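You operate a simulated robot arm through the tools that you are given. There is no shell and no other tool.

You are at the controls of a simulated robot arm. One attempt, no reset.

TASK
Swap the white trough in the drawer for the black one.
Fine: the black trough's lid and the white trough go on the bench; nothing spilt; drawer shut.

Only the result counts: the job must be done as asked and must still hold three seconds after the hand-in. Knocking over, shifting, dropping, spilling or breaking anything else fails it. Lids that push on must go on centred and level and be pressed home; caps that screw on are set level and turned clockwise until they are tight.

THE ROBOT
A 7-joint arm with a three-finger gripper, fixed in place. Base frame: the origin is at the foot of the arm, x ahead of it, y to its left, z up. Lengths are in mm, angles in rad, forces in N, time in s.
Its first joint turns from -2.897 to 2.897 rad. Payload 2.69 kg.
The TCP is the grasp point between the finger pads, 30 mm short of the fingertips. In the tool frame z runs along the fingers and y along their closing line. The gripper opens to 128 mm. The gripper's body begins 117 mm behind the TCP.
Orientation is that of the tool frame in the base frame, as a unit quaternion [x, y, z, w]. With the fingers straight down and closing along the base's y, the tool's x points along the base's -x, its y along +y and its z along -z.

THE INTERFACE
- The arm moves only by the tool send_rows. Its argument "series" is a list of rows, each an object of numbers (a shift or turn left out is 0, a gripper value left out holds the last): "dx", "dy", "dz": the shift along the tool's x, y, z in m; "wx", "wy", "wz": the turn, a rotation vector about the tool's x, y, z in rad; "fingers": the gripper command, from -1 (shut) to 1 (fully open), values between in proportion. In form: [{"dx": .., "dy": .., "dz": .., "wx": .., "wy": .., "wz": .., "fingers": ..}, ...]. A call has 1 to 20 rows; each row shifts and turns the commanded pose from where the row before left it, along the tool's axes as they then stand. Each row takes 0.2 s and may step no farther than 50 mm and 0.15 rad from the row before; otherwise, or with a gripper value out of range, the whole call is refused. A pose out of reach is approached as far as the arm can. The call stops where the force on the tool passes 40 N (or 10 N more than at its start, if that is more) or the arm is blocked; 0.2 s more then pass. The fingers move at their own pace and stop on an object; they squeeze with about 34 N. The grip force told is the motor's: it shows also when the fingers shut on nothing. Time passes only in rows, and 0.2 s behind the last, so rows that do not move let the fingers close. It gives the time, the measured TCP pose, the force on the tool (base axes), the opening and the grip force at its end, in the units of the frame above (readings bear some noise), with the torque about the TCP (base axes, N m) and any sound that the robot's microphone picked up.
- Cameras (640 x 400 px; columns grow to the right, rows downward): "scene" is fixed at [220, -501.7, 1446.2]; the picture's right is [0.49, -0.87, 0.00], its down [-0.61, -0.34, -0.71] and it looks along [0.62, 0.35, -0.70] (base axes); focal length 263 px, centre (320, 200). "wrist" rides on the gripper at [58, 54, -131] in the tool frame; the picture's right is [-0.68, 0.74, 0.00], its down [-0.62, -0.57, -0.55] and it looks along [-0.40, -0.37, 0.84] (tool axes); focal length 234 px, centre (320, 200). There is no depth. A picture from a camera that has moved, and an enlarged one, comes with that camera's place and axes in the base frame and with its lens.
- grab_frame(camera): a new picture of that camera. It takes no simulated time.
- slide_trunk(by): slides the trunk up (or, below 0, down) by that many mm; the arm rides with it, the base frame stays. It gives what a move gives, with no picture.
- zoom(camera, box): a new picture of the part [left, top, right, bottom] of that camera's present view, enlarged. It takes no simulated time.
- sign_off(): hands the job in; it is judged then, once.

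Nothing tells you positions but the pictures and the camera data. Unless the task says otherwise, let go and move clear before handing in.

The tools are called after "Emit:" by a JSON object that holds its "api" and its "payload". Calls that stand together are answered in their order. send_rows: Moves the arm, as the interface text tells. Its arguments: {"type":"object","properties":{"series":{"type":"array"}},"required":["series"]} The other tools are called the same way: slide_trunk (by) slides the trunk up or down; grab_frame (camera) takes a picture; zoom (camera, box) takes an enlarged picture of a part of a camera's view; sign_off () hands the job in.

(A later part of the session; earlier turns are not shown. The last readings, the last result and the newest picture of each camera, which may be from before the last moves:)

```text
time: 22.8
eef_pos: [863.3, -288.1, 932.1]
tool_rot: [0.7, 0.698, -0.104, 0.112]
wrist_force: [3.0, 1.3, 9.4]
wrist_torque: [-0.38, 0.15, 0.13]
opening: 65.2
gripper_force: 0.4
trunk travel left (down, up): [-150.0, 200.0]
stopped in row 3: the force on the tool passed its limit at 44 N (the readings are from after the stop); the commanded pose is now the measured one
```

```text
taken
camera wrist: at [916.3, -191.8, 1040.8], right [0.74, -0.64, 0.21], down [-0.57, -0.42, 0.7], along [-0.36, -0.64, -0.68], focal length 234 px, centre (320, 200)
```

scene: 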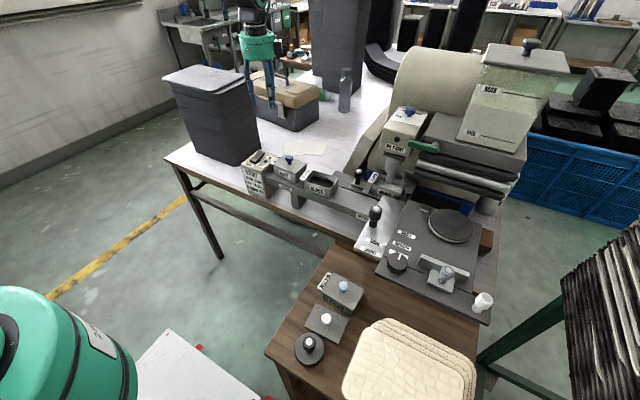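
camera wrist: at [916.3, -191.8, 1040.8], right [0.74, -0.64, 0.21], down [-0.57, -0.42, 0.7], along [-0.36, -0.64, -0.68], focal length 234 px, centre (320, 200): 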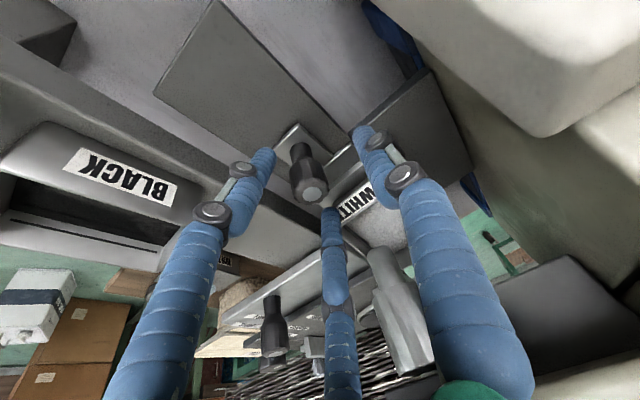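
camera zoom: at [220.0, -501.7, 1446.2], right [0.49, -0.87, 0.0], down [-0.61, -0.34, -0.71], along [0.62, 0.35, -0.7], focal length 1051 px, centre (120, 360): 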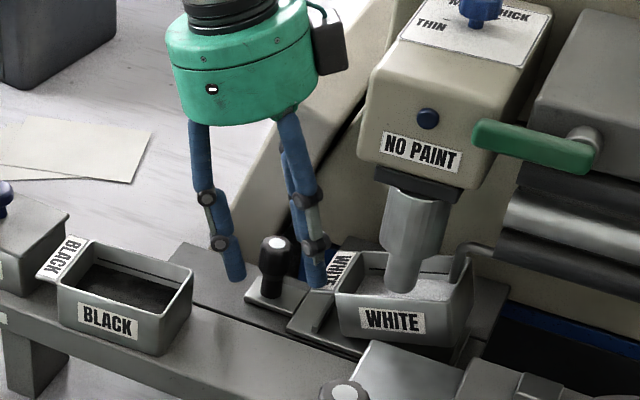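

The descent stopped on contact (44 N) and the white trough's tab looks to have been touched. I'll look closely before moving at all.

Emit:
{"api": "zoom", "payload": {"camera": "scene", "box": [355, 150, 435, 210]}}

Emit:
{"api": "zoom", "payload": {"camera": "wrist", "box": [240, 100, 480, 280]}}

```text
6.67 times, centred on (395, 180) of scene
camera zoom: at [220.0, -501.7, 1446.2], right [0.49, -0.87, 0.0], down [-0.61, -0.34, -0.71], along [0.62, 0.35, -0.7], focal length 1752 px, centre (-180, 333)
```

zoom: 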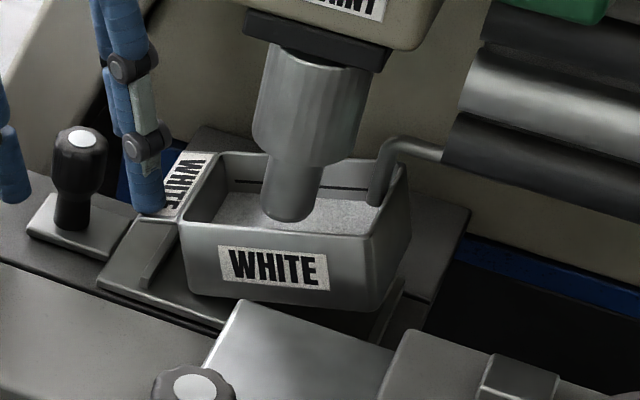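

```text
2.22 times, centred on (360, 190) of wrist
camera zoom: at [916.3, -191.8, 1040.8], right [0.74, -0.64, 0.21], down [-0.57, -0.42, 0.7], along [-0.36, -0.64, -0.68], focal length 520 px, centre (231, 222)
```

zoom: 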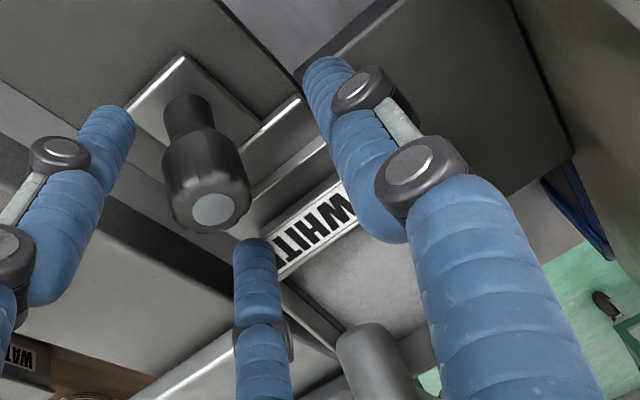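

The third finger (the one toward −y in this pose) came down on the white trough's tab and tipped it slightly; nothing looks spilt. I'll rise very slowly, straight up, so the trough settles back into its seat.

Emit:
{"api": "send_rows", "payload": {"series": [{"dx": -0.0003, "dz": -0.001}, {"dx": -0.0003, "dz": -0.001}, {"dx": -0.0003, "dz": -0.001}, {"dx": -0.0003, "dz": -0.001}, {"dx": -0.0003, "dz": -0.001}, {}]}}

Emit:
{"api": "zoom", "payload": {"camera": "scene", "box": [355, 150, 435, 210]}}

Emit:
{"api": "zoom", "payload": {"camera": "wrist", "box": [240, 100, 480, 280]}}

```text
time: 24.2
eef_pos: [861.3, -288.8, 936.3]
tool_rot: [0.699, 0.699, -0.104, 0.11]
wrist_force: [-0.9, -0.3, 4.3]
wrist_torque: [-0.19, 0.13, -0.01]
opening: 65.7
gripper_force: 0.4
trunk travel left (down, up): [-150.0, 200.0]
```

```text
6.67 times, centred on (395, 180) of scene
camera zoom: at [220.0, -501.7, 1446.2], right [0.49, -0.87, 0.0], down [-0.61, -0.34, -0.71], along [0.62, 0.35, -0.7], focal length 1752 px, centre (-180, 333)
```

zoom: 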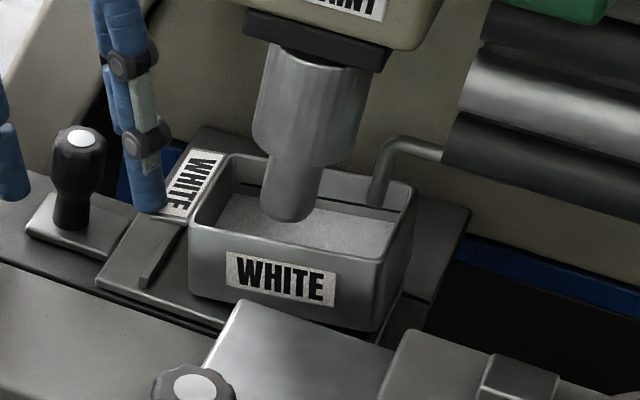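

```text
2.22 times, centred on (360, 190) of wrist
camera zoom: at [915.2, -192.3, 1043.2], right [0.74, -0.64, 0.21], down [-0.57, -0.42, 0.7], along [-0.36, -0.64, -0.68], focal length 520 px, centre (231, 222)
```

zoom: 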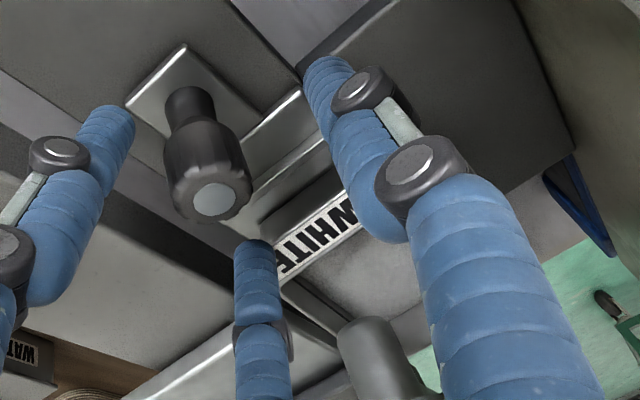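

It's settling back as the finger rises. Continuing slowly upward.

Emit:
{"api": "send_rows", "payload": {"series": [{"dx": -0.0003, "dz": -0.001}, {"dx": -0.0003, "dz": -0.001}, {"dx": -0.0003, "dz": -0.001}, {"dx": -0.0003, "dz": -0.001}, {"dx": -0.0003, "dz": -0.001}, {"dx": -0.0003, "dz": -0.001}, {}]}}

Emit:
{"api": "zoom", "payload": {"camera": "scene", "box": [355, 150, 435, 210]}}

Emit:
{"api": "zoom", "payload": {"camera": "wrist", "box": [240, 100, 480, 280]}}

```text
time: 25.8
eef_pos: [862.0, -287.6, 940.9]
tool_rot: [0.7, 0.698, -0.104, 0.11]
wrist_force: [-0.5, -0.1, -0.3]
wrist_torque: [-0.02, 0.0, 0.01]
opening: 63.9
gripper_force: 0.0
trunk travel left (down, up): [-150.0, 200.0]
```

```text
6.67 times, centred on (395, 180) of scene
camera zoom: at [220.0, -501.7, 1446.2], right [0.49, -0.87, 0.0], down [-0.61, -0.34, -0.71], along [0.62, 0.35, -0.7], focal length 1752 px, centre (-180, 333)
```

zoom: 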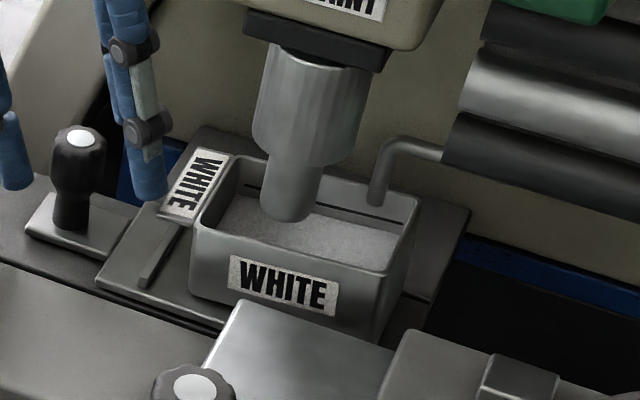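

```text
2.22 times, centred on (360, 190) of wrist
camera zoom: at [915.5, -192.2, 1049.7], right [0.74, -0.64, 0.21], down [-0.57, -0.42, 0.7], along [-0.36, -0.64, -0.68], focal length 520 px, centre (231, 222)
```

zoom: 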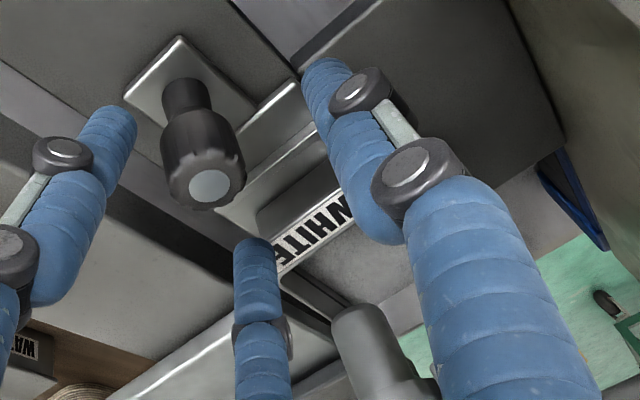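

No force now, but the white trough sits about 12 mm toward −y with its right end perched on the tray's right lip (right rim ≈ 14 mm high); nothing has spilt. It must be reseated before the drawer can pass under the nozzle. First I'll rise clear and look at it again.

Emit:
{"api": "send_rows", "payload": {"series": [{"dx": -0.003, "dz": -0.0096}, {"dx": -0.0059, "dz": -0.0191}, {"dx": -0.0089, "dz": -0.0287}, {"dx": -0.0089, "dz": -0.0287}, {"dx": -0.0089, "dz": -0.0287}, {}]}}

Emit:
{"api": "grab_frame", "payload": {"camera": "wrist"}}

Emit:
{"api": "zoom", "payload": {"camera": "scene", "box": [365, 155, 429, 205]}}

```text
time: 27.2
eef_pos: [861.0, -286.4, 1062.3]
tool_rot: [0.699, 0.699, -0.104, 0.11]
wrist_force: [0.2, 1.2, 0.8]
wrist_torque: [-0.01, -0.01, 0.0]
opening: 64.1
gripper_force: 0.0
trunk travel left (down, up): [-150.0, 200.0]
```

```text
taken
camera wrist: at [914.0, -191.8, 1170.1], right [0.74, -0.64, 0.21], down [-0.57, -0.42, 0.7], along [-0.36, -0.64, -0.68], focal length 234 px, centre (320, 200)
```

wrist: 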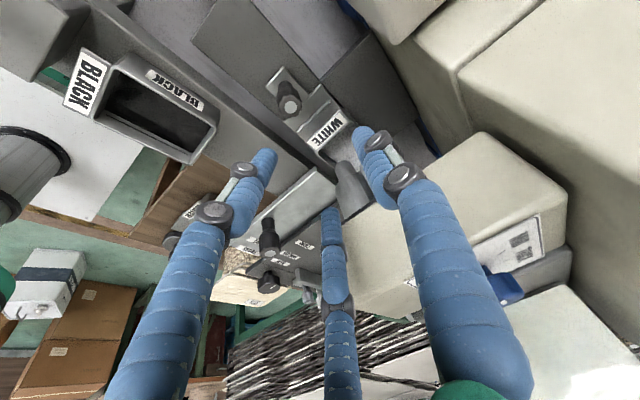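

```text
8.00 times, centred on (397, 180) of scene
camera zoom: at [220.0, -501.7, 1446.2], right [0.49, -0.87, 0.0], down [-0.61, -0.34, -0.71], along [0.62, 0.35, -0.7], focal length 2102 px, centre (-296, 360)
```

zoom: 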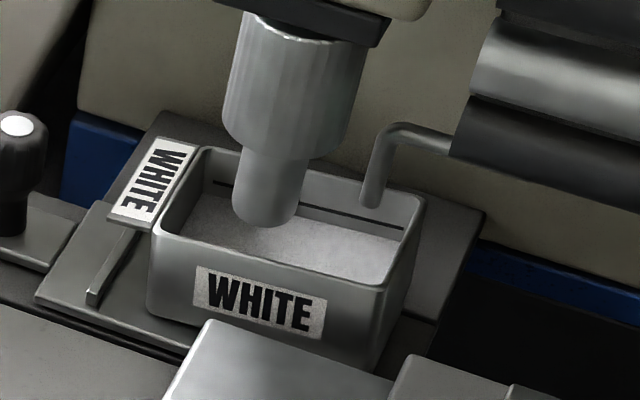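

The trough is confirmed shifted right and slightly tilted onto the right lip, with paint still inside. I'll bring the hand round in front, clear of the head and lever, to inspect the trough's right end where a gentle push in +y would reseat it.

Emit:
{"api": "send_rows", "payload": {"series": [{"wy": 0.15}, {"wy": 0.152}, {}, {"dy": -0.04}, {"dy": -0.04}, {"dy": -0.04}, {"dy": -0.04}, {"dx": -0.043}, {"dx": -0.043}, {"dx": -0.043}, {"dx": -0.042, "fingers": -1}, {}, {}]}}

Emit:
{"api": "grab_frame", "payload": {"camera": "wrist"}}

Emit:
{"api": "grab_frame", "payload": {"camera": "scene"}}

```text
refused: row 2 steps farther than a row can; nothing moved
```

```text
taken
camera wrist: at [914.0, -191.8, 1170.1], right [0.74, -0.64, 0.21], down [-0.57, -0.42, 0.7], along [-0.36, -0.64, -0.68], focal length 234 px, centre (320, 200)
```

wrist: 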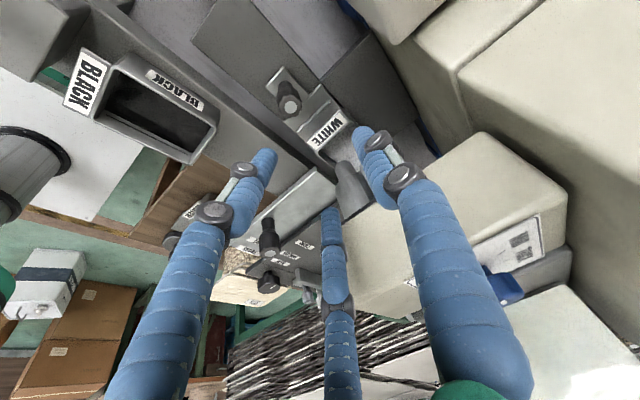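

```text
taken
```

scene: 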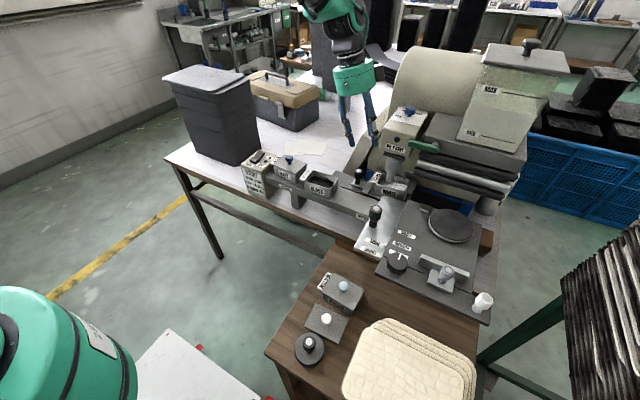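

The refused call moved nothing. I'll resend with the turn split within the limits.

Emit:
{"api": "send_rows", "payload": {"series": [{"wy": 0.148}, {"wy": 0.148}, {"wx": 0.0085, "wy": 0.0077}, {"dy": -0.04}, {"dy": -0.04}, {"dy": -0.04}, {"dy": -0.04}, {"dx": -0.043}, {"dx": -0.043}, {"dx": -0.043}, {"dx": -0.042, "fingers": -1}, {}, {}]}}

Emit:
{"api": "grab_frame", "payload": {"camera": "wrist"}}

Emit:
{"api": "grab_frame", "payload": {"camera": "scene"}}

```text
time: 30.0
eef_pos: [702.3, -459.2, 1061.8]
tool_rot: [0.706, 0.708, 0.0, 0.0]
wrist_force: [0.0, 0.6, 0.5]
wrist_torque: [-0.04, 0.02, -0.03]
opening: 1.9
gripper_force: 31.3
trunk travel left (down, up): [-150.0, 200.0]
```

```text
taken
camera wrist: at [756.8, -399.6, 1192.7], right [0.74, -0.68, 0.0], down [-0.56, -0.62, 0.55], along [-0.37, -0.4, -0.84], focal length 234 px, centre (320, 200)
```

wrist: 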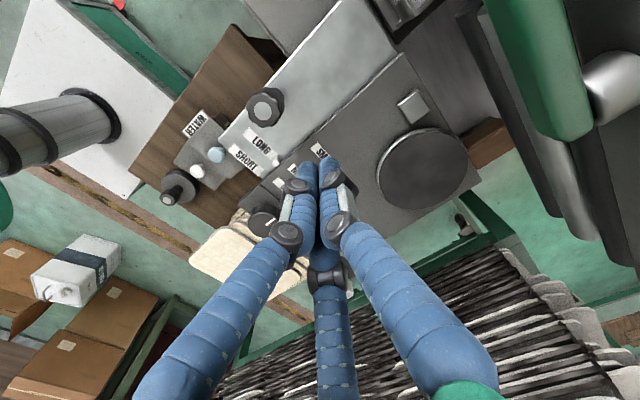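

```text
taken
```

scene: 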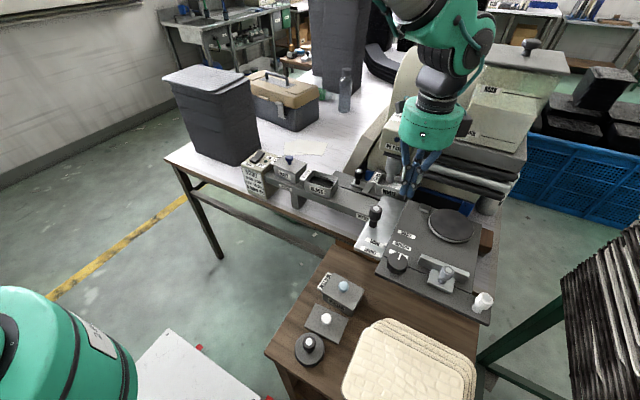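

Fingers are closed into a single bundle, hovering in front of the machine. I'll tilt the hand back toward me by 45° so the fingertips point forward, and view the trough's right end.

Emit:
{"api": "send_rows", "payload": {"series": [{"wx": -0.1309}, {"wx": -0.1309}, {"wx": -0.1309}, {"wx": -0.1309}, {"wx": -0.1309}, {"wx": -0.1309}, {}]}}

Emit:
{"api": "grab_frame", "payload": {"camera": "wrist"}}

Emit:
{"api": "grab_frame", "payload": {"camera": "scene"}}

```text
time: 31.6
eef_pos: [701.3, -459.1, 1061.2]
tool_rot: [0.652, 0.654, 0.272, 0.271]
wrist_force: [-0.2, -0.9, -0.9]
wrist_torque: [-0.01, -0.02, 0.01]
opening: 2.1
gripper_force: 31.4
trunk travel left (down, up): [-150.0, 200.0]
```

```text
taken
camera wrist: at [647.4, -399.8, 1192.6], right [0.52, -0.68, 0.52], down [-0.79, -0.62, -0.01], along [0.33, -0.4, -0.85], focal length 234 px, centre (320, 200)
```

wrist: 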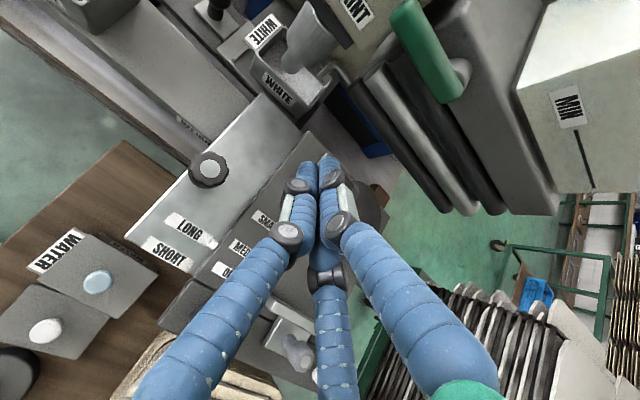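

```text
taken
```

scene: 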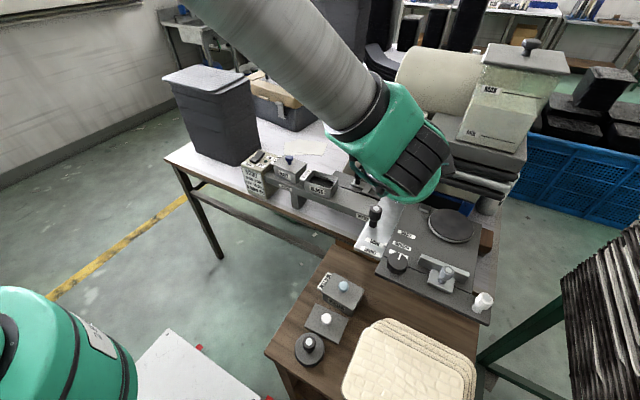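

Now I can see the trough's right end from the front. I'll zoom in for detail.

Emit:
{"api": "zoom", "payload": {"camera": "wrist", "box": [230, 0, 390, 160]}}

Emit:
{"api": "zoom", "payload": {"camera": "wrist", "box": [270, 50, 366, 140]}}

```text
2.50 times, centred on (310, 80) of wrist
camera zoom: at [647.4, -399.8, 1192.6], right [0.52, -0.68, 0.52], down [-0.79, -0.62, -0.01], along [0.33, -0.4, -0.85], focal length 585 px, centre (345, 500)
```

zoom: 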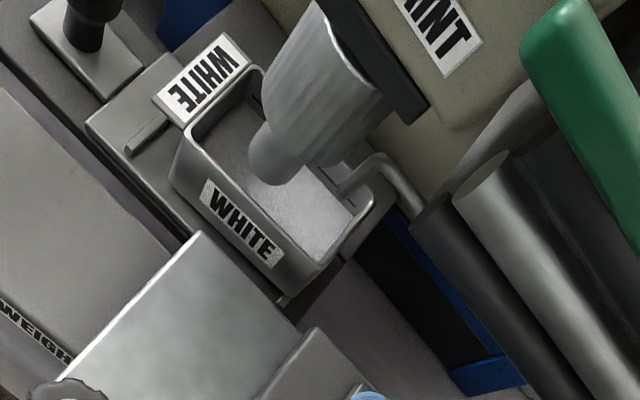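

```text
4.44 times, centred on (318, 95) of wrist
camera zoom: at [647.4, -399.8, 1192.6], right [0.52, -0.68, 0.52], down [-0.79, -0.62, -0.01], along [0.33, -0.4, -0.85], focal length 1041 px, centre (329, 667)
```

zoom: 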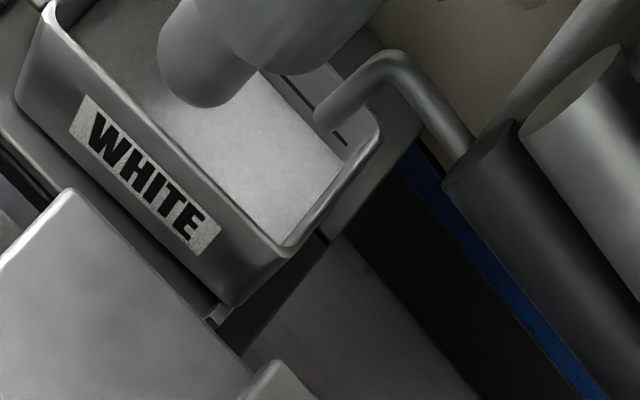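

The right lip is visible under the trough's front right corner, and there's an open pocket to the right of it, below the rollers. I'll tilt slightly more (about 55°) to keep the camera away from the green lever, and approach that pocket part way.

Emit:
{"api": "send_rows", "payload": {"series": [{"wx": -0.0873}, {"wx": -0.0873}, {"dx": -0.0026, "dy": -0.0062, "dz": 0.0337}, {"dx": -0.0026, "dy": -0.0062, "dz": 0.0337}, {"dx": -0.0026, "dy": -0.0062, "dz": 0.0337}, {}]}}

Emit:
{"api": "grab_frame", "payload": {"camera": "wrist"}}

Emit:
{"api": "zoom", "payload": {"camera": "scene", "box": [320, 120, 480, 240]}}

```text
time: 33.0
eef_pos: [772.2, -466.6, 987.8]
tool_rot: [0.627, 0.628, 0.326, 0.326]
wrist_force: [-0.1, -0.4, 0.0]
wrist_torque: [0.0, -0.04, 0.02]
opening: 1.9
gripper_force: 31.5
trunk travel left (down, up): [-150.0, 200.0]
```

```text
taken
camera wrist: at [697.8, -407.2, 1107.0], right [0.42, -0.68, 0.6], down [-0.77, -0.62, -0.15], along [0.47, -0.4, -0.78], focal length 234 px, centre (320, 200)
```

wrist: 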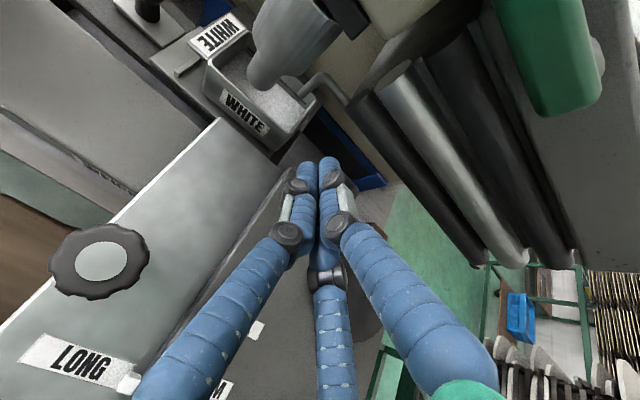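

```text
3.33 times, centred on (400, 180) of scene
camera zoom: at [220.0, -501.7, 1446.2], right [0.49, -0.87, 0.0], down [-0.61, -0.34, -0.71], along [0.62, 0.35, -0.7], focal length 876 px, centre (53, 267)
```

zoom: 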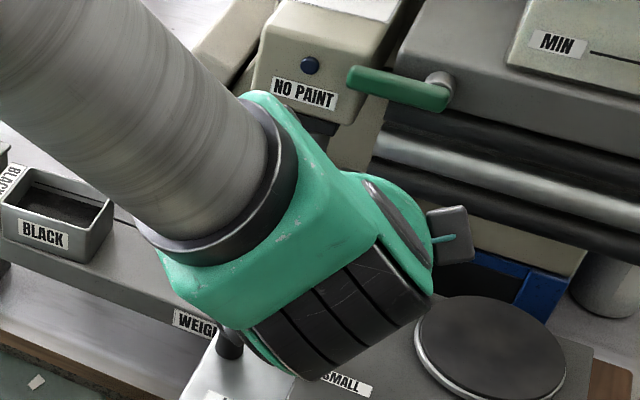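

The fingertips are lined up just right of the trough, below the rollers. I'll advance into the pocket with about 15 mm still to spare from the trough.

Emit:
{"api": "send_rows", "payload": {"series": [{"dx": -0.0018, "dy": -0.0039, "dz": 0.0227}, {"dx": -0.0018, "dy": -0.0039, "dz": 0.0227}, {}]}}

Emit:
{"api": "grab_frame", "payload": {"camera": "wrist"}}

Emit:
{"api": "zoom", "payload": {"camera": "wrist", "box": [220, 60, 400, 200]}}

```text
time: 33.8
eef_pos: [807.3, -469.8, 956.2]
tool_rot: [0.627, 0.628, 0.327, 0.326]
wrist_force: [0.5, 0.0, 0.2]
wrist_torque: [0.02, 0.0, 0.02]
opening: 2.3
gripper_force: 31.5
trunk travel left (down, up): [-150.0, 200.0]
```

```text
taken
camera wrist: at [730.8, -410.6, 1074.5], right [0.42, -0.68, 0.6], down [-0.77, -0.62, -0.15], along [0.47, -0.4, -0.78], focal length 234 px, centre (320, 200)
```

wrist: 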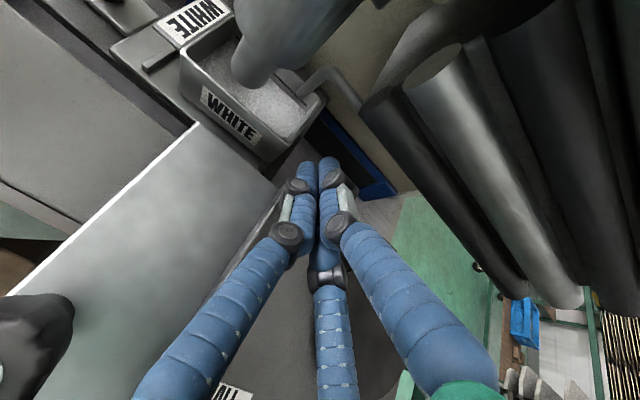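

```text
2.86 times, centred on (310, 130) of wrist
camera zoom: at [730.8, -410.6, 1074.5], right [0.42, -0.68, 0.6], down [-0.77, -0.62, -0.15], along [0.47, -0.4, -0.78], focal length 669 px, centre (349, 400)
```

zoom: 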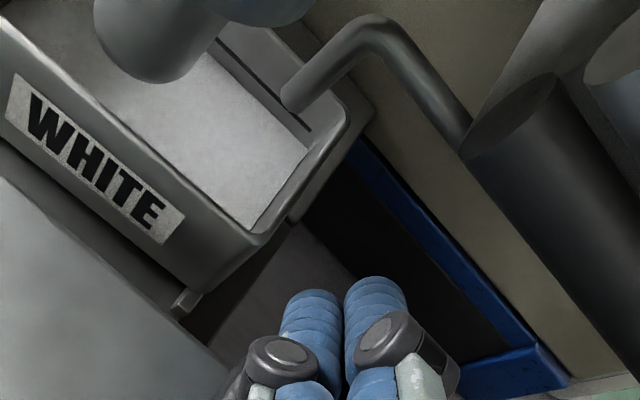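

The bundle is beside the right face with a small gap. I'll advance the last step in, then look before pushing.

Emit:
{"api": "send_rows", "payload": {"series": [{"dy": -0.0024, "dz": 0.0115}, {"dy": -0.0023, "dz": 0.0114}, {}]}}

Emit:
{"api": "zoom", "payload": {"camera": "wrist", "box": [220, 60, 400, 200]}}

```text
time: 34.6
eef_pos: [821.5, -470.9, 938.1]
tool_rot: [0.627, 0.627, 0.327, 0.327]
wrist_force: [0.0, 0.2, -0.7]
wrist_torque: [-0.03, -0.01, 0.06]
opening: 1.9
gripper_force: 31.3
trunk travel left (down, up): [-150.0, 200.0]
```

```text
2.86 times, centred on (310, 130) of wrist
camera zoom: at [746.6, -411.2, 1058.0], right [0.42, -0.68, 0.6], down [-0.77, -0.62, -0.15], along [0.47, -0.4, -0.78], focal length 669 px, centre (349, 400)
```

zoom: 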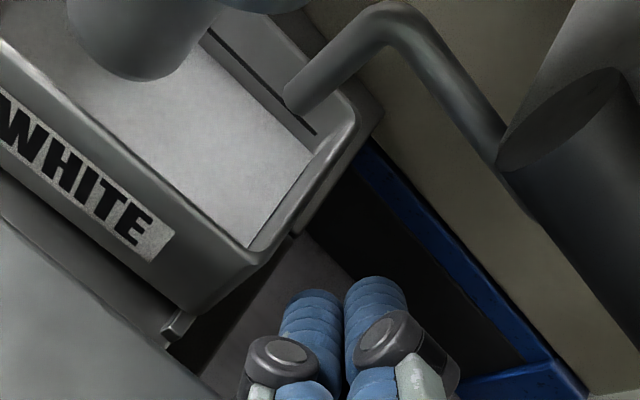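

The tips are level with the front corner of the right face. I'll go 10 mm deeper so the push acts more centrally, then close most of the gap.

Emit:
{"api": "send_rows", "payload": {"series": [{"dy": 0.0057, "dz": 0.0082}, {"dx": 0.005}, {"dx": 0.004}, {"dx": 0.003}, {}]}}

Emit:
{"api": "zoom", "payload": {"camera": "wrist", "box": [220, 60, 400, 200]}}

```text
time: 35.8
eef_pos: [831.7, -457.9, 938.5]
tool_rot: [0.626, 0.628, 0.327, 0.326]
wrist_force: [0.3, -0.9, -1.8]
wrist_torque: [-0.06, 0.04, -0.03]
opening: 2.3
gripper_force: 30.8
trunk travel left (down, up): [-150.0, 200.0]
```

```text
2.86 times, centred on (310, 130) of wrist
camera zoom: at [756.8, -398.8, 1057.8], right [0.42, -0.68, 0.6], down [-0.77, -0.62, -0.15], along [0.47, -0.4, -0.78], focal length 669 px, centre (349, 400)
```

zoom: 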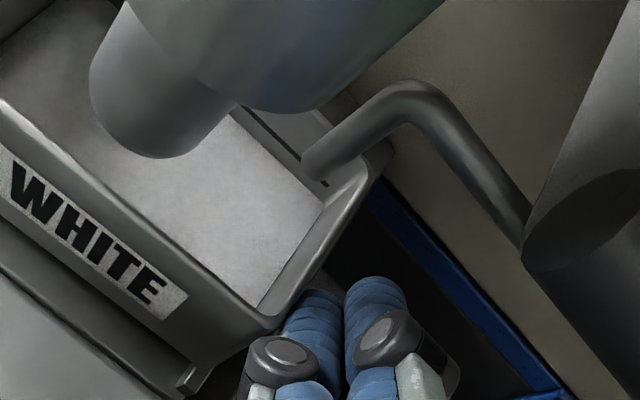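

The bundle is now touching or about to touch the right face. I'll push gently in +y by a few millimetres and watch.

Emit:
{"api": "send_rows", "payload": {"series": [{"dx": 0.0015}, {"dx": 0.0015}, {"dx": 0.0015}, {"dx": 0.0015}, {}]}}

Emit:
{"api": "zoom", "payload": {"camera": "wrist", "box": [220, 60, 400, 200]}}

```text
time: 37.0
eef_pos: [832.5, -451.7, 938.8]
tool_rot: [0.627, 0.628, 0.327, 0.326]
wrist_force: [-0.2, 0.3, -0.5]
wrist_torque: [-0.02, 0.05, 0.02]
opening: 2.5
gripper_force: 31.2
trunk travel left (down, up): [-150.0, 200.0]
```

```text
2.86 times, centred on (310, 130) of wrist
camera zoom: at [756.7, -393.0, 1058.2], right [0.42, -0.68, 0.6], down [-0.77, -0.62, -0.15], along [0.47, -0.4, -0.78], focal length 669 px, centre (349, 400)
```

zoom: 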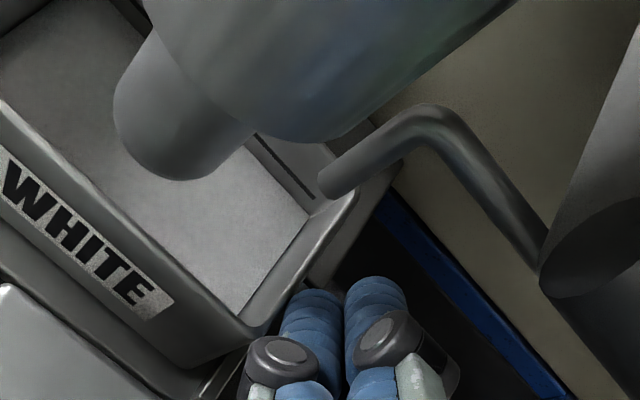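

The trough has moved. I'll check whether it has dropped into its seat.

Emit:
{"api": "grab_frame", "payload": {"camera": "wrist"}}

Emit:
{"api": "zoom", "payload": {"camera": "scene", "box": [340, 140, 440, 215]}}

Emit:
{"api": "zoom", "payload": {"camera": "wrist", "box": [130, 40, 370, 210]}}

```text
taken
camera wrist: at [756.7, -393.0, 1058.2], right [0.42, -0.68, 0.6], down [-0.77, -0.62, -0.15], along [0.47, -0.4, -0.78], focal length 234 px, centre (320, 200)
```

wrist: 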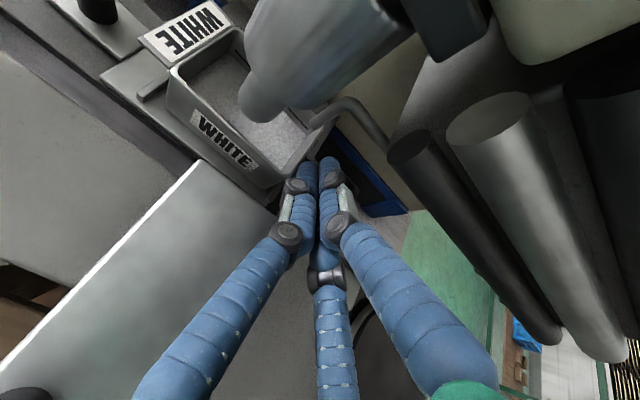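

```text
5.33 times, centred on (390, 178) of scene
camera zoom: at [220.0, -501.7, 1446.2], right [0.49, -0.87, 0.0], down [-0.61, -0.34, -0.71], along [0.62, 0.35, -0.7], focal length 1401 px, centre (-53, 320)
```

zoom: 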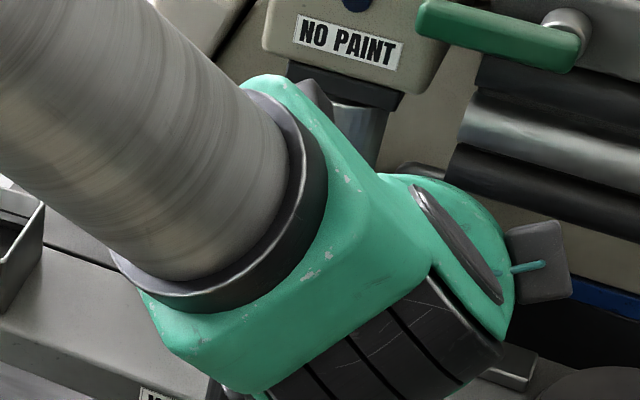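

```text
2.35 times, centred on (250, 125) of wrist
camera zoom: at [756.7, -393.0, 1058.2], right [0.42, -0.68, 0.6], down [-0.77, -0.62, -0.15], along [0.47, -0.4, -0.78], focal length 551 px, centre (485, 376)
```

zoom: 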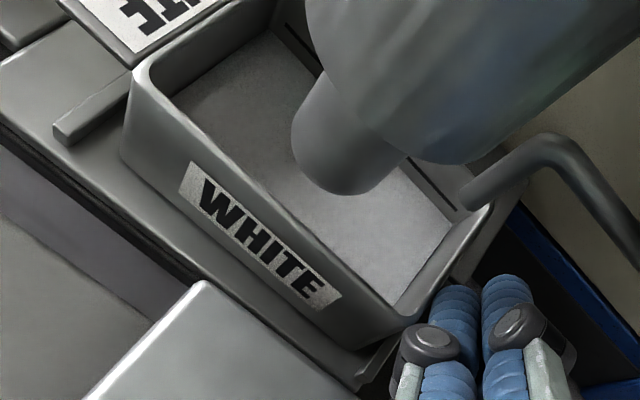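

The trough appears to have dropped back: its rim now spans about y −344 to −430, as originally. I'll back away in −y, retreat along the approach path, and check from the scene camera.

Emit:
{"api": "send_rows", "payload": {"series": [{"dx": -0.003}, {"dx": -0.006}, {"dx": -0.009}, {"dy": 0.0, "dz": -0.015}, {"dy": 0.006, "dz": -0.03}, {"dy": 0.006, "dz": -0.034}, {"dy": 0.006, "dz": -0.034}, {"dy": 0.006, "dz": -0.034}, {"dy": 0.006, "dz": -0.034}, {}]}}

Emit:
{"api": "grab_frame", "payload": {"camera": "wrist"}}

Emit:
{"api": "grab_frame", "payload": {"camera": "scene"}}

```text
time: 39.2
eef_pos: [700.9, -471.6, 1067.7]
tool_rot: [0.626, 0.628, 0.327, 0.326]
wrist_force: [-0.8, -0.8, 0.7]
wrist_torque: [-0.02, 0.02, 0.01]
opening: 2.0
gripper_force: 31.2
trunk travel left (down, up): [-150.0, 200.0]
```

```text
taken
camera wrist: at [624.6, -412.4, 1186.9], right [0.42, -0.68, 0.6], down [-0.77, -0.62, -0.15], along [0.47, -0.4, -0.78], focal length 234 px, centre (320, 200)
```

wrist: 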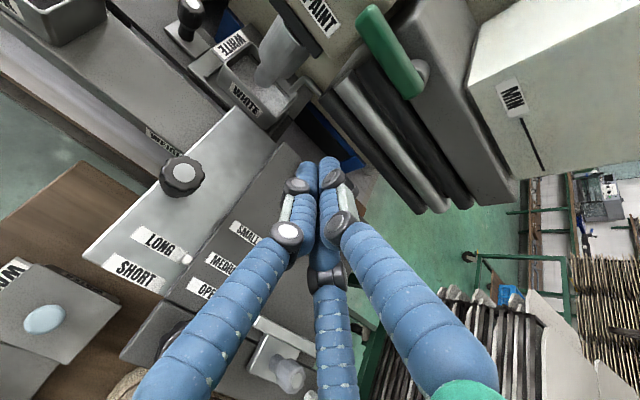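

```text
taken
```

scene: 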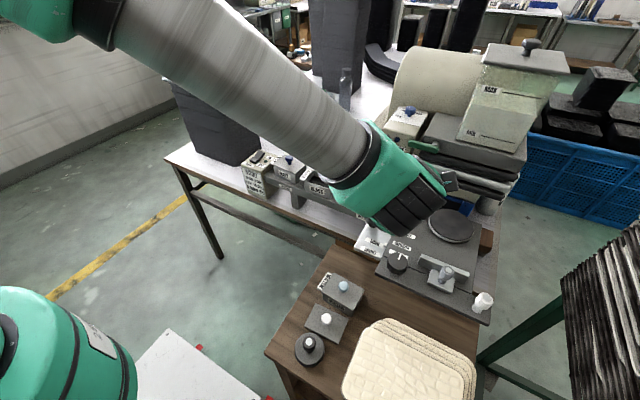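

The forearm blocks the scene view. I'll straighten the tool and turn it back to the original yaw; in that yaw no finger points at the trough's tab and two fingers sit behind the drawer knob for pulling.

Emit:
{"api": "send_rows", "payload": {"series": [{"wx": 0.1371}, {"wx": 0.1371}, {"wx": 0.1371}, {"wx": 0.1371}, {"wx": 0.1371}, {"wx": 0.1371}, {"wx": 0.1371}, {"wz": -0.1428}, {"wz": -0.1428}, {"wz": -0.1428}, {"wz": -0.1428}, {"wz": -0.1428}, {"wz": -0.1428}, {"wz": -0.1428}, {"wz": -0.1428}, {"wz": -0.1428}, {"wz": -0.1428}, {"wz": -0.1428}, {}]}}

Emit:
{"api": "send_rows", "payload": {"series": [{"dy": 0.04}, {"dy": 0.045}, {"dy": 0.045}, {"dy": 0.045}, {"dy": 0.045}, {"fingers": -0.28}, {}]}}

Emit:
{"api": "grab_frame", "payload": {"camera": "wrist"}}

Emit:
{"api": "grab_frame", "payload": {"camera": "scene"}}

Emit:
{"api": "zoom", "payload": {"camera": "scene", "box": [340, 150, 436, 210]}}

```text
time: 43.2
eef_pos: [701.3, -471.0, 1066.5]
tool_rot: [-0.002, 1.0, 0.0, 0.001]
wrist_force: [-0.2, 0.1, 0.8]
wrist_torque: [0.01, 0.01, 0.02]
opening: 2.1
gripper_force: 32.0
trunk travel left (down, up): [-150.0, 200.0]
```

```text
time: 44.8
eef_pos: [702.1, -250.1, 1067.5]
tool_rot: [-0.001, 1.0, 0.0, 0.0]
wrist_force: [-0.2, -0.5, 0.0]
wrist_torque: [0.03, 0.02, -0.01]
opening: 46.2
gripper_force: 0.1
trunk travel left (down, up): [-150.0, 200.0]
```

```text
taken
camera wrist: at [643.2, -196.3, 1198.2], right [0.68, 0.74, 0.0], down [0.62, -0.57, 0.55], along [0.4, -0.37, -0.84], focal length 234 px, centre (320, 200)
```

wrist: 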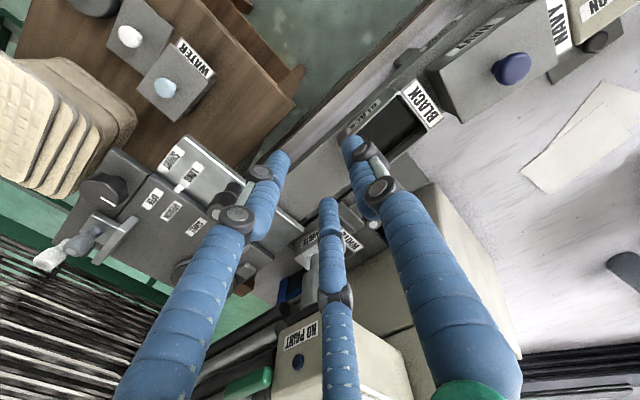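

```text
taken
```

scene: 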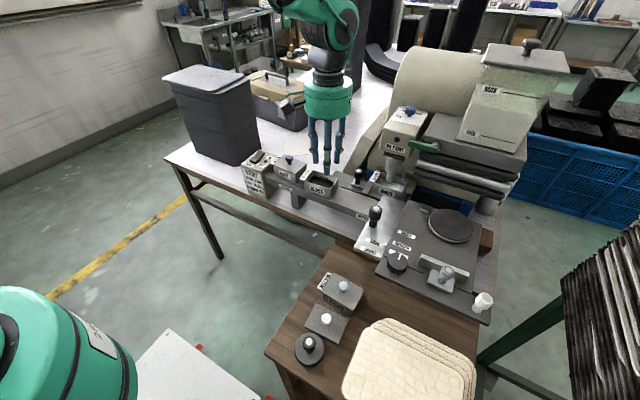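

```text
6.67 times, centred on (388, 180) of scene
camera zoom: at [220.0, -501.7, 1446.2], right [0.49, -0.87, 0.0], down [-0.61, -0.34, -0.71], along [0.62, 0.35, -0.7], focal length 1752 px, centre (-133, 333)
```

zoom: 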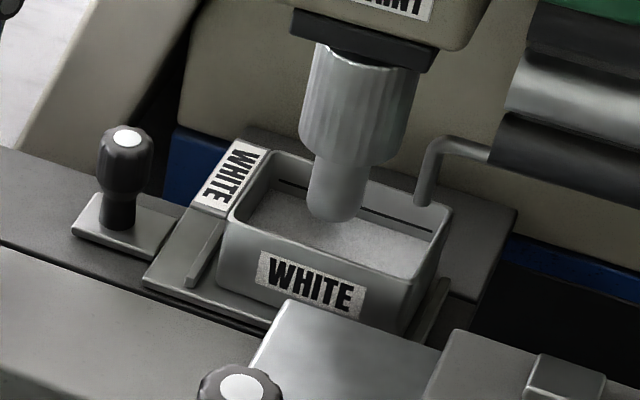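

The white trough is back between its lips, level and unspilt. Now I'll tilt the hand 17° away from the head and come over the drawer knob at (858,−287).

Emit:
{"api": "send_rows", "payload": {"series": [{"wx": 0.149}, {"wx": 0.149}, {"dx": -0.039}, {"dx": -0.039}, {"dx": -0.039}, {"dx": -0.039}, {"dy": -0.0353, "dz": 0.0109}, {"dy": 0.01, "dz": 0.0325}, {"dy": 0.01, "dz": 0.0325}, {"dy": 0.01, "dz": 0.0325}, {}]}}

Emit:
{"api": "grab_frame", "payload": {"camera": "wrist"}}

Emit:
{"api": "zoom", "payload": {"camera": "scene", "box": [310, 110, 430, 210]}}

```text
time: 47.2
eef_pos: [858.0, -287.8, 964.8]
tool_rot: [-0.002, 0.989, -0.148, 0.0]
wrist_force: [1.3, 0.3, -0.3]
wrist_torque: [0.0, 0.01, -0.04]
opening: 46.0
gripper_force: 0.1
trunk travel left (down, up): [-150.0, 200.0]
```

```text
taken
camera wrist: at [800.1, -196.5, 1074.6], right [0.68, 0.7, -0.22], down [0.62, -0.38, 0.69], along [0.4, -0.6, -0.69], focal length 234 px, centre (320, 200)
```

wrist: 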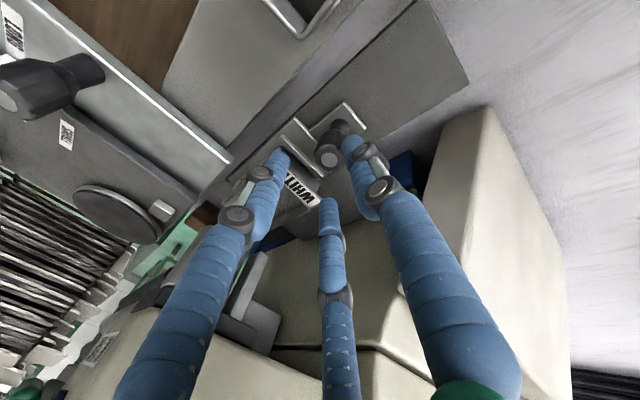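

```text
4.00 times, centred on (370, 160) of scene
camera zoom: at [220.0, -501.7, 1446.2], right [0.49, -0.87, 0.0], down [-0.61, -0.34, -0.71], along [0.62, 0.35, -0.7], focal length 1051 px, centre (120, 360)
```

zoom: 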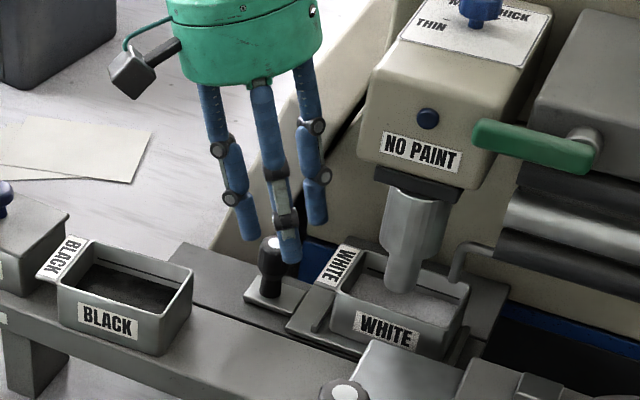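

The knob sits between the three fingertips, and none is over the white tab. I'll descend slowly to grip height and close.

Emit:
{"api": "send_rows", "payload": {"series": [{"dy": 0.003, "dz": 0.0096}, {"dy": 0.003, "dz": 0.0096}, {"dy": 0.003, "dz": 0.0096}, {"dy": 0.003, "dz": 0.0096}, {"dy": 0.001, "dz": 0.0033}, {}]}}

Emit:
{"api": "zoom", "payload": {"camera": "wrist", "box": [240, 90, 440, 230]}}

Emit:
{"api": "zoom", "payload": {"camera": "scene", "box": [330, 140, 426, 205]}}

```text
time: 48.6
eef_pos: [857.4, -286.2, 921.8]
tool_rot: [-0.001, 0.989, -0.149, 0.0]
wrist_force: [1.1, 0.4, -0.3]
wrist_torque: [0.0, 0.0, -0.01]
opening: 46.0
gripper_force: 0.0
trunk travel left (down, up): [-150.0, 200.0]
```

```text
2.86 times, centred on (340, 160) of wrist
camera zoom: at [799.5, -196.3, 1030.9], right [0.68, 0.7, -0.22], down [0.62, -0.38, 0.69], along [0.4, -0.6, -0.69], focal length 669 px, centre (263, 314)
```

zoom: 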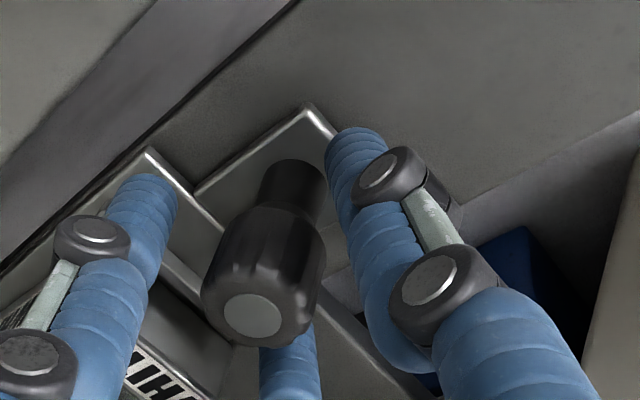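

```text
6.15 times, centred on (378, 172) of scene
camera zoom: at [220.0, -501.7, 1446.2], right [0.49, -0.87, 0.0], down [-0.61, -0.34, -0.71], along [0.62, 0.35, -0.7], focal length 1617 px, centre (-37, 369)
```

zoom: 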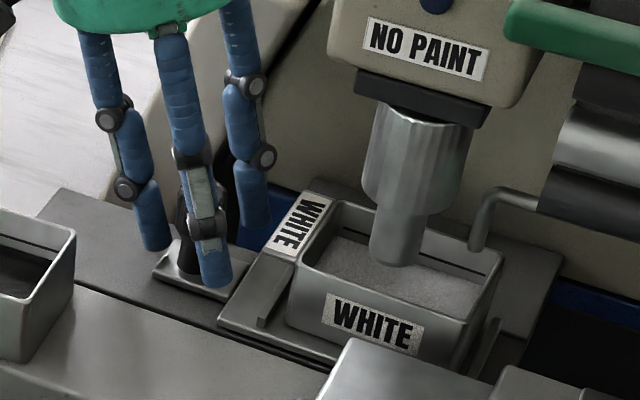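

No contact, and the knob is enclosed by the three fingers with the white tab clear. Closing on the knob now.

Emit:
{"api": "send_rows", "payload": {"series": [{"fingers": -0.5}, {"fingers": -0.8}, {"fingers": -1}, {"fingers": -1}, {"fingers": -1}]}}

Emit:
{"api": "zoom", "payload": {"camera": "scene", "box": [330, 140, 426, 205]}}

```text
time: 49.8
eef_pos: [857.2, -283.5, 919.6]
tool_rot: [0.0, 0.989, -0.149, -0.001]
wrist_force: [1.5, 38.5, -10.7]
wrist_torque: [2.04, -0.26, 0.06]
opening: 26.0
gripper_force: 45.1
trunk travel left (down, up): [-150.0, 200.0]
```

```text
6.15 times, centred on (378, 172) of scene
camera zoom: at [220.0, -501.7, 1446.2], right [0.49, -0.87, 0.0], down [-0.61, -0.34, -0.71], along [0.62, 0.35, -0.7], focal length 1617 px, centre (-37, 369)
```

zoom: 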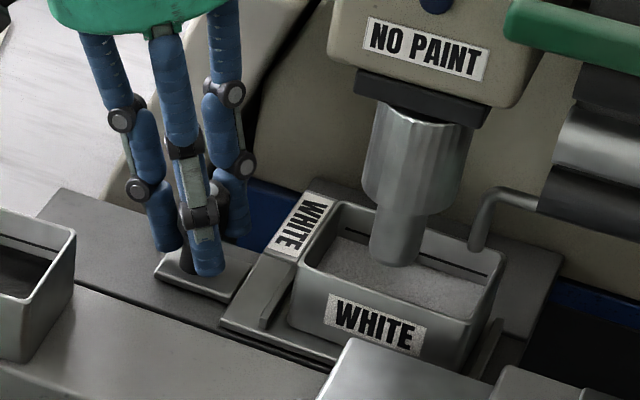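

The grip closed at 26 mm, but one finger is pushing the knob against the closed stop (38 N in y). Easing the hand a few millimetres in +y should relieve that and begin the pull.

Emit:
{"api": "send_rows", "payload": {"series": [{"dy": 0.0019, "dz": -0.0006}, {"dy": 0.0019, "dz": -0.0006}, {}]}}

```text
time: 50.6
eef_pos: [858.4, -284.4, 919.5]
tool_rot: [-0.001, 0.989, -0.149, 0.0]
wrist_force: [1.2, 6.4, -20.1]
wrist_torque: [1.02, -0.15, 0.08]
opening: 25.9
gripper_force: 44.9
trunk travel left (down, up): [-150.0, 200.0]
```

Side load is relieved. There's a 20 N vertical pull from the tilted grip, so I'll lower the command slightly to relax it and continue pulling a little.

Emit:
{"api": "send_rows", "payload": {"series": [{"dy": 0.0006, "dz": 0.0019}, {"dy": 0.001, "dz": -0.0003}, {}]}}

```text
time: 51.4
eef_pos: [856.8, -282.8, 921.3]
tool_rot: [-0.001, 0.989, -0.149, 0.001]
wrist_force: [-5.9, -1.9, -6.3]
wrist_torque: [0.84, 0.37, 0.05]
opening: 25.9
gripper_force: 44.7
trunk travel left (down, up): [-150.0, 200.0]
```

Forces are low now. I'll pull in +y in small steps and see whether the drawer follows.

Emit:
{"api": "send_rows", "payload": {"series": [{"dy": 0.0029, "dz": -0.0009}, {"dy": 0.0029, "dz": -0.0009}, {"dy": 0.0029, "dz": -0.0009}, {}]}}

Emit:
{"api": "zoom", "payload": {"camera": "scene", "box": [330, 140, 426, 205]}}

```text
time: 52.4
eef_pos: [856.3, -272.9, 920.1]
tool_rot: [-0.001, 0.989, -0.149, 0.0]
wrist_force: [-4.2, -1.1, 1.6]
wrist_torque: [0.98, 0.07, 0.12]
opening: 26.0
gripper_force: 44.7
trunk travel left (down, up): [-150.0, 200.0]
```

```text
6.15 times, centred on (378, 172) of scene
camera zoom: at [220.0, -501.7, 1446.2], right [0.49, -0.87, 0.0], down [-0.61, -0.34, -0.71], along [0.62, 0.35, -0.7], focal length 1617 px, centre (-37, 369)
```

zoom: 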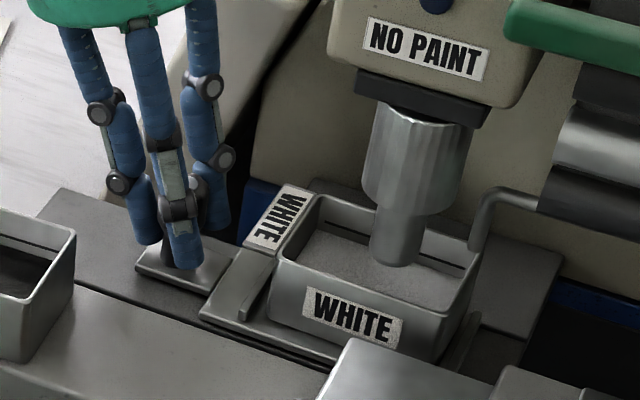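

The drawer is sliding out with the trough riding steadily. I'll keep pulling gently, checking that the nozzle and pipe don't catch.

Emit:
{"api": "send_rows", "payload": {"series": [{"dy": 0.0057, "dz": -0.0018}, {"dy": 0.0057, "dz": -0.0018}, {"dy": 0.0057, "dz": -0.0018}, {"dy": 0.0057, "dz": -0.0018}, {"dy": 0.0057, "dz": -0.0018}, {}]}}

Emit:
{"api": "zoom", "payload": {"camera": "scene", "box": [330, 140, 426, 205]}}

```text
time: 53.8
eef_pos: [856.5, -243.5, 920.0]
tool_rot: [-0.001, 0.989, -0.149, -0.001]
wrist_force: [-1.7, 0.0, 1.3]
wrist_torque: [0.83, 0.0, 0.13]
opening: 25.8
gripper_force: 45.2
trunk travel left (down, up): [-150.0, 200.0]
```

```text
6.15 times, centred on (378, 172) of scene
camera zoom: at [220.0, -501.7, 1446.2], right [0.49, -0.87, 0.0], down [-0.61, -0.34, -0.71], along [0.62, 0.35, -0.7], focal length 1617 px, centre (-37, 369)
```

zoom: 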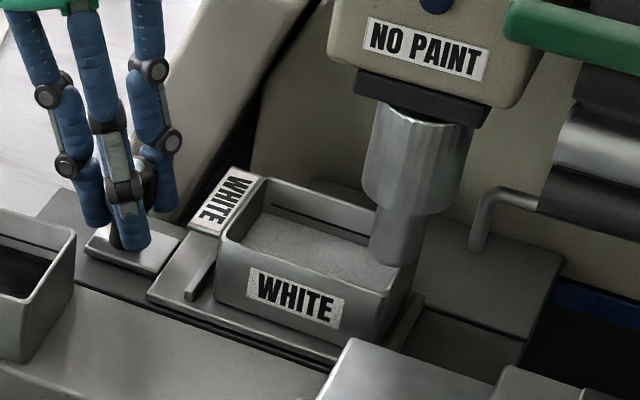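

Sliding well under the nozzle. I'll continue to about 120 mm of travel.

Emit:
{"api": "send_rows", "payload": {"series": [{"dy": 0.0067, "dz": -0.0021}, {"dy": 0.0067, "dz": -0.0021}, {"dy": 0.0067, "dz": -0.0021}, {"dy": 0.0067, "dz": -0.0021}, {"dy": 0.0067, "dz": -0.0021}, {"dy": 0.0067, "dz": -0.0021}, {"dy": 0.0067, "dz": -0.0021}, {"dy": 0.0067, "dz": -0.0021}, {"dy": 0.0067, "dz": -0.0021}, {"dy": 0.0067, "dz": -0.0021}, {}]}}

Emit:
{"api": "zoom", "payload": {"camera": "scene", "box": [300, 130, 412, 205]}}

```text
time: 56.2
eef_pos: [857.0, -171.5, 918.8]
tool_rot: [-0.001, 0.989, -0.149, -0.001]
wrist_force: [3.5, 0.3, 1.1]
wrist_torque: [0.79, 0.02, 0.19]
opening: 26.0
gripper_force: 44.9
trunk travel left (down, up): [-150.0, 200.0]
```

```text
5.33 times, centred on (356, 168) of scene
camera zoom: at [220.0, -501.7, 1446.2], right [0.49, -0.87, 0.0], down [-0.61, -0.34, -0.71], along [0.62, 0.35, -0.7], focal length 1401 px, centre (128, 373)
```

zoom: 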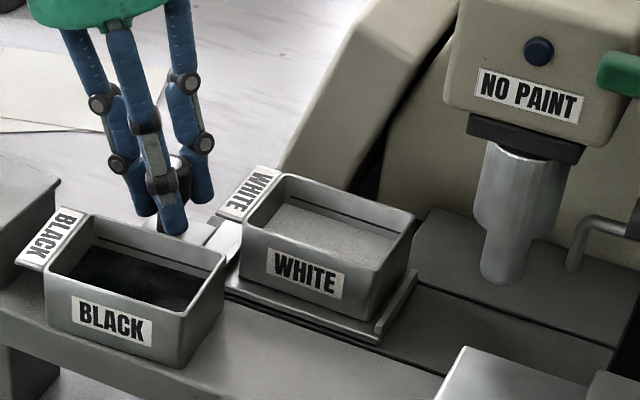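

The drawer is out about 112 mm with low force. A little more travel gives better hand clearance from the head; I'll pull another 12 mm gently.

Emit:
{"api": "send_rows", "payload": {"series": [{"dy": 0.0029, "dz": -0.0009}, {"dy": 0.0029, "dz": -0.0009}, {"dy": 0.0029, "dz": -0.0009}, {"dy": 0.0029, "dz": -0.0009}, {}]}}

Emit:
{"api": "grab_frame", "payload": {"camera": "wrist"}}

Emit:
{"api": "zoom", "payload": {"camera": "scene", "box": [300, 130, 412, 205]}}

```text
time: 57.1
eef_pos: [857.1, -168.5, 919.3]
tool_rot: [0.001, 0.989, -0.15, 0.0]
wrist_force: [6.1, -9.9, -7.0]
wrist_torque: [-0.52, -0.01, 0.16]
opening: 26.5
gripper_force: 44.7
trunk travel left (down, up): [-150.0, 200.0]
stopped in row 4: the force on the tool passed its limit at 45 N (the readings are from after the stop); the commanded pose is now the measured one
```

```text
taken
camera wrist: at [799.4, -77.1, 1029.6], right [0.68, 0.7, -0.22], down [0.62, -0.38, 0.69], along [0.4, -0.6, -0.69], focal length 234 px, centre (320, 200)
```

wrist: 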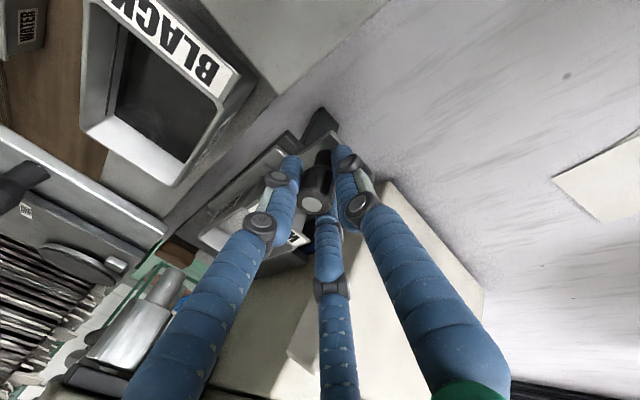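

```text
5.33 times, centred on (356, 168) of scene
camera zoom: at [220.0, -501.7, 1446.2], right [0.49, -0.87, 0.0], down [-0.61, -0.34, -0.71], along [0.62, 0.35, -0.7], focal length 1401 px, centre (128, 373)
```

zoom: 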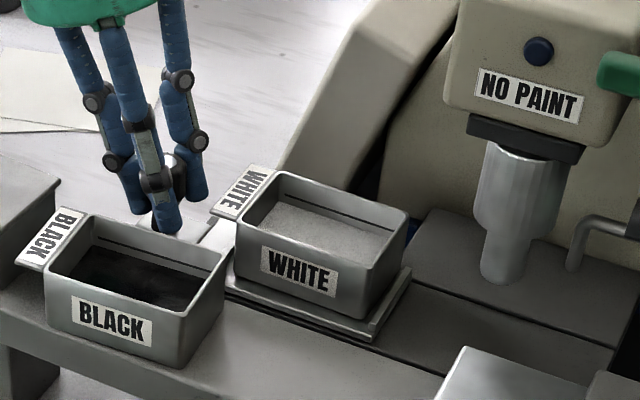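

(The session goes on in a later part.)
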